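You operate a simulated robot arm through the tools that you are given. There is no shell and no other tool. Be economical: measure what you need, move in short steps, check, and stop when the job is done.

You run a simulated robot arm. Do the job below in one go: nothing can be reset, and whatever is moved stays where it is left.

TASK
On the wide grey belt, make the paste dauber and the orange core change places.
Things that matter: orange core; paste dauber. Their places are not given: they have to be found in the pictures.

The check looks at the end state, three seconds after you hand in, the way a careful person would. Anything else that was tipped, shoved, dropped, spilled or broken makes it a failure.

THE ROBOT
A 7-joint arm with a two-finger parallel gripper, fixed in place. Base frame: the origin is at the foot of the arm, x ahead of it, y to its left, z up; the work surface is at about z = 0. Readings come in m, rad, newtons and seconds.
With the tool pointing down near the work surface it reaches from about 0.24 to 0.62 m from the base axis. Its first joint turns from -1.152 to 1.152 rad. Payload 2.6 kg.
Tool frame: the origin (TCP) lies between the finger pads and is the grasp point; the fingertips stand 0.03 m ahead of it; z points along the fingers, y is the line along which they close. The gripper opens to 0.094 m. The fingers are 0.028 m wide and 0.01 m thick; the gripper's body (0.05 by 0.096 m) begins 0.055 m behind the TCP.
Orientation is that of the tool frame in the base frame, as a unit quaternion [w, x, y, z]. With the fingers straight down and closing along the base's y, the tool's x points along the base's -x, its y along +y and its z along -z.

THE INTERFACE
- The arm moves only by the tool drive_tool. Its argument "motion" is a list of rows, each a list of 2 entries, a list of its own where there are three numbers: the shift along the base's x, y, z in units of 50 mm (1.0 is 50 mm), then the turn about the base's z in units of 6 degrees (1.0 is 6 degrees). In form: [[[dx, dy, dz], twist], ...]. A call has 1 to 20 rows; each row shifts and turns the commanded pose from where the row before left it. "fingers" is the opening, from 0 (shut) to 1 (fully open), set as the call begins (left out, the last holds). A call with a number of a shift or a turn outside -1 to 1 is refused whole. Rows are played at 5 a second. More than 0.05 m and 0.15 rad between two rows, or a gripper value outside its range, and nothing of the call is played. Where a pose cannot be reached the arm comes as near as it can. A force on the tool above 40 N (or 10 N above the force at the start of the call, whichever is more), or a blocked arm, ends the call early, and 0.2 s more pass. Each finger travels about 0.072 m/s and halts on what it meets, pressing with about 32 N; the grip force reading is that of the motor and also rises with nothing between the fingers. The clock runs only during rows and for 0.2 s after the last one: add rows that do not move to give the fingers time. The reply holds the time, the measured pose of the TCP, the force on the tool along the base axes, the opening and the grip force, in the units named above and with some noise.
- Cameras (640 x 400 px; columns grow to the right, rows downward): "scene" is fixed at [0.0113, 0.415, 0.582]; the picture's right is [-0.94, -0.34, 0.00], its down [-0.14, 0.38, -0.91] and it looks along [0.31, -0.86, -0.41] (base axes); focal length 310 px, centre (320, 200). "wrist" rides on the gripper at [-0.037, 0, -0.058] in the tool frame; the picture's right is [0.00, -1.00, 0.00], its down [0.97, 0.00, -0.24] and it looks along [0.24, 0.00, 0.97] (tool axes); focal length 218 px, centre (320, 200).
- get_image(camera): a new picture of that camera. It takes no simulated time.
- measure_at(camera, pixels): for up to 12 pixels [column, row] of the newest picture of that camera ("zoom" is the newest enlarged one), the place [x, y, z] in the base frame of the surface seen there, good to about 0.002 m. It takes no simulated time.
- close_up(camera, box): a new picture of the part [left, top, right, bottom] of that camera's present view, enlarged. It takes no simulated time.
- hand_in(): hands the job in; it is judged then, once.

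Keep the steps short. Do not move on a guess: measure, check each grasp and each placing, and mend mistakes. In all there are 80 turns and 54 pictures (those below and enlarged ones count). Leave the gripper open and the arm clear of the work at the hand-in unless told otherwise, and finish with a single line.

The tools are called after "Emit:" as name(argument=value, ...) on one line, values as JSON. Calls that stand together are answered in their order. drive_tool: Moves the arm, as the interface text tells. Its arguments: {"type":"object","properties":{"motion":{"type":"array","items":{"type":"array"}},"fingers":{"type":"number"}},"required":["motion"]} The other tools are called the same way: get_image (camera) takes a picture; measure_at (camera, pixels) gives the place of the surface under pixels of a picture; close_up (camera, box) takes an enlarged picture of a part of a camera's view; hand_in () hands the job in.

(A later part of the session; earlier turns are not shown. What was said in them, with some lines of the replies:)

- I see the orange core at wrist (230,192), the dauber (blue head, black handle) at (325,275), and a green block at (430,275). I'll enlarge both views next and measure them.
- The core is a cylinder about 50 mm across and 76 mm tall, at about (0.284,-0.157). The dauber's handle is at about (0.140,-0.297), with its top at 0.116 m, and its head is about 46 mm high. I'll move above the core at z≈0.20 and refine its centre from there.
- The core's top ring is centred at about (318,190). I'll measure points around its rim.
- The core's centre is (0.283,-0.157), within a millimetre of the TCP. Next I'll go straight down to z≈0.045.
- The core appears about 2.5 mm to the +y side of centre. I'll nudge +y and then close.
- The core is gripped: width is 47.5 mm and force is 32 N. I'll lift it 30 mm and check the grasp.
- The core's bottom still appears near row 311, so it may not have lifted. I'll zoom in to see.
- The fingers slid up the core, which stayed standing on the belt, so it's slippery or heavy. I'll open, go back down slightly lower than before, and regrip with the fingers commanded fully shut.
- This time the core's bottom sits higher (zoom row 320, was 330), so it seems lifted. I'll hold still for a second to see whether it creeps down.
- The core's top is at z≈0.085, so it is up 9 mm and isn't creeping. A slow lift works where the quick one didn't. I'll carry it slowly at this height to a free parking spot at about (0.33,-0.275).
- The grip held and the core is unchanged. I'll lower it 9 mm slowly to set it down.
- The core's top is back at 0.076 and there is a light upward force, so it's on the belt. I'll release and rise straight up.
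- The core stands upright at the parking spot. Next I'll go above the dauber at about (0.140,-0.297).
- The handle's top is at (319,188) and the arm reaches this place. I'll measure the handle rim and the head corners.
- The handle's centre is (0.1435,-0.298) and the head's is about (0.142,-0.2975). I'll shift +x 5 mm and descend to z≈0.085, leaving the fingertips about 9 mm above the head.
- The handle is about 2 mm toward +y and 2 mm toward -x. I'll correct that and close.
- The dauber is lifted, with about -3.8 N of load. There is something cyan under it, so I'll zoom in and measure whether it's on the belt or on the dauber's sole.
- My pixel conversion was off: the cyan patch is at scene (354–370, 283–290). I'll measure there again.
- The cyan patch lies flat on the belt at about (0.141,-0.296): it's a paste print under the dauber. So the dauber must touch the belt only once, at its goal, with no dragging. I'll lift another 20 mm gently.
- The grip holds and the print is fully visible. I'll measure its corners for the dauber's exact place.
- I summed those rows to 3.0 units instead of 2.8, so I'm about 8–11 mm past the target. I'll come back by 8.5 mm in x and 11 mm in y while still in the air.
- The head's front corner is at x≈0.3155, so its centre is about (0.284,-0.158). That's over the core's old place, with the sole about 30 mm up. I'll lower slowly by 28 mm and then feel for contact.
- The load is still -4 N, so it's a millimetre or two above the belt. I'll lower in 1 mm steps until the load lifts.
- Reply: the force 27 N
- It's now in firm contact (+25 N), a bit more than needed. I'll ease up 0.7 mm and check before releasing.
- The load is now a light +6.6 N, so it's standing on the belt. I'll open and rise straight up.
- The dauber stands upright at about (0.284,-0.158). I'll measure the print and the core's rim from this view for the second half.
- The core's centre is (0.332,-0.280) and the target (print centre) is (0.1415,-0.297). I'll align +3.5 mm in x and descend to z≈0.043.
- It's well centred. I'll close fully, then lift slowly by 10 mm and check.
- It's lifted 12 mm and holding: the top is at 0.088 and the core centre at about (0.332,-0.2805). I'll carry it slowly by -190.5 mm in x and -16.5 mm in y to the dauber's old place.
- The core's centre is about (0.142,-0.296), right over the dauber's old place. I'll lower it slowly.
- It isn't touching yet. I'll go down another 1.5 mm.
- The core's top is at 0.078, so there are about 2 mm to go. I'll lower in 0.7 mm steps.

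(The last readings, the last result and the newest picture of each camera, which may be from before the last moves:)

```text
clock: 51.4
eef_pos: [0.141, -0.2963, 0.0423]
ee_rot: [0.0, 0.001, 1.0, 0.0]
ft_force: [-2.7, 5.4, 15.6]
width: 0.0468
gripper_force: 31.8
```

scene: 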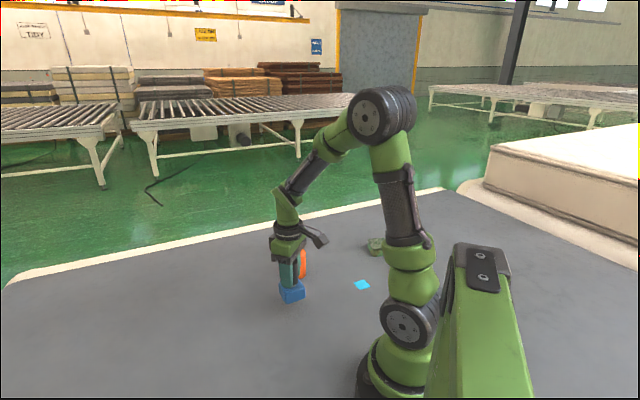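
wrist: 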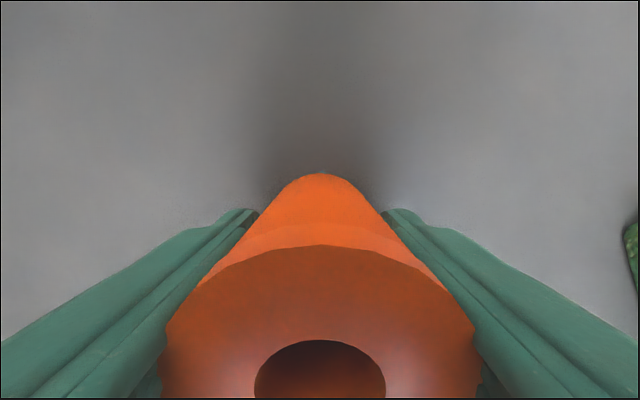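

It's in contact at +15.6 N. I'll ease up 0.4 mm, then release and rise.

Emit:
drive_tool(motion=[[[0, 0, 0.008], 0], [[0, 0, 0], 0]])

Emit:
drive_tool(motion=[[[0, 0, 0], 0], [[0, 0, 0], 0], [[0, 0, 0], 0], [[0, 0, 0], 0], [[0, 0, 0], 0]], fingers=1)

Emit:
drive_tool(motion=[[[0, 0, 0.3], 0], [[0, 0, 0.6], 0], [[0, 0, 0.8], 0], [[0, 0, 0.9], 0], [[0, 0, 0.9], 0], [[0, 0, 0], 0], [[0, 0, 0], 0]])

Emit:
get_image(camera="wrist")

Emit:
measure_at(camera="wrist", pixels=[[298, 186], [342, 186], [318, 164], [318, 206]])

```text
clock: 52.0
eef_pos: [0.1413, -0.2959, 0.0416]
ee_rot: [0.0, -0.001, 1.0, 0.0]
ft_force: [1.2, 2.5, 6.1]
width: 0.0471
gripper_force: 31.5
```

```text
clock: 53.2
eef_pos: [0.1406, -0.2969, 0.0423]
ee_rot: [-0.001, 0.0, 1.0, 0.0]
ft_force: [0.1, -0.2, -0.3]
width: 0.0941
gripper_force: 0.0
```

```text
clock: 54.8
eef_pos: [0.1414, -0.2951, 0.2183]
ee_rot: [0.0, 0.0, 1.0, 0.0]
ft_force: [0.2, -0.9, -0.6]
width: 0.0939
gripper_force: 0.2
```

```text
18 pictures are left
```

wrist: 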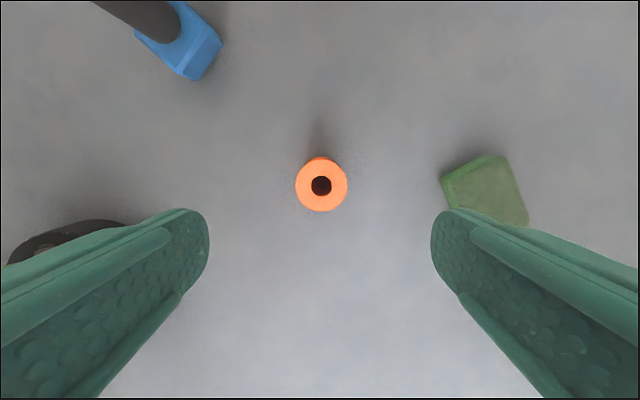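

```text
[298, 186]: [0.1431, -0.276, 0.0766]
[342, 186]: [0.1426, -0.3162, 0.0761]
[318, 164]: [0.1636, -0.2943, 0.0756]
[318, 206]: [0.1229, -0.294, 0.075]
```

The core stands upright at about (0.143,-0.296). I'll raise the arm clear, back toward its starting pose, and take a last scene look.

Emit:
drive_tool(motion=[[[0, 0, 0.7], 0], [[0, 0, 0.7], 0], [[0.5, 0, 0.6], 0], [[0.7, 0, 0], 0], [[0.7, 0, 0], 0], [[0.8, 0, 0], 0], [[0.8, 0, 0], 0], [[0, 0, 0], 0]])

Emit:
close_up(camera="scene", box=[250, 210, 410, 320])

Emit:
get_image(camera="wrist")

```text
clock: 56.6
eef_pos: [0.3105, -0.2965, 0.3134]
ee_rot: [0.0, 0.0, 1.0, -0.001]
ft_force: [-0.2, -1.3, -0.6]
width: 0.0942
gripper_force: 0.0
```

```text
3.64 times, centred on (330, 265) of scene
```

zoom: 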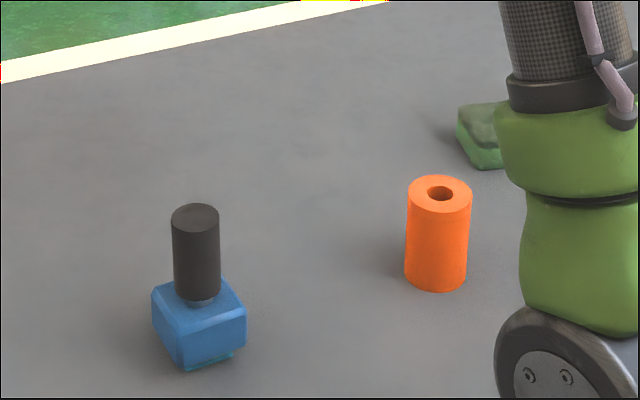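

```text
16 pictures are left
```

wrist: 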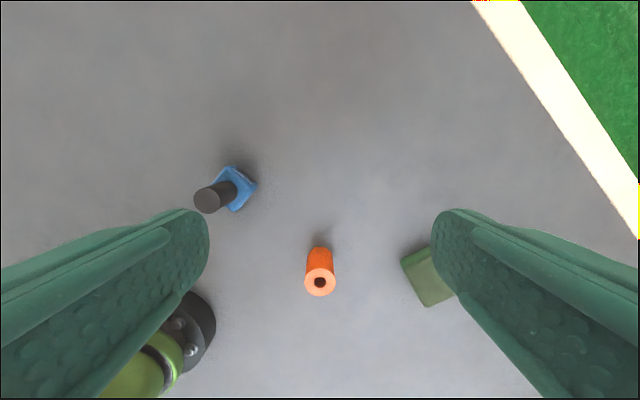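

Both objects stand upright in each other's old places. The green sponge is untouched, the gripper is open and the arm is clear, so I'm handing in.

Emit:
hand_in()

```text
The job is handed in.
```

The dauber and the orange core have changed places, both upright to within a few millimetres; a cyan paste print found under the dauber was not wiped and is now beneath the core.
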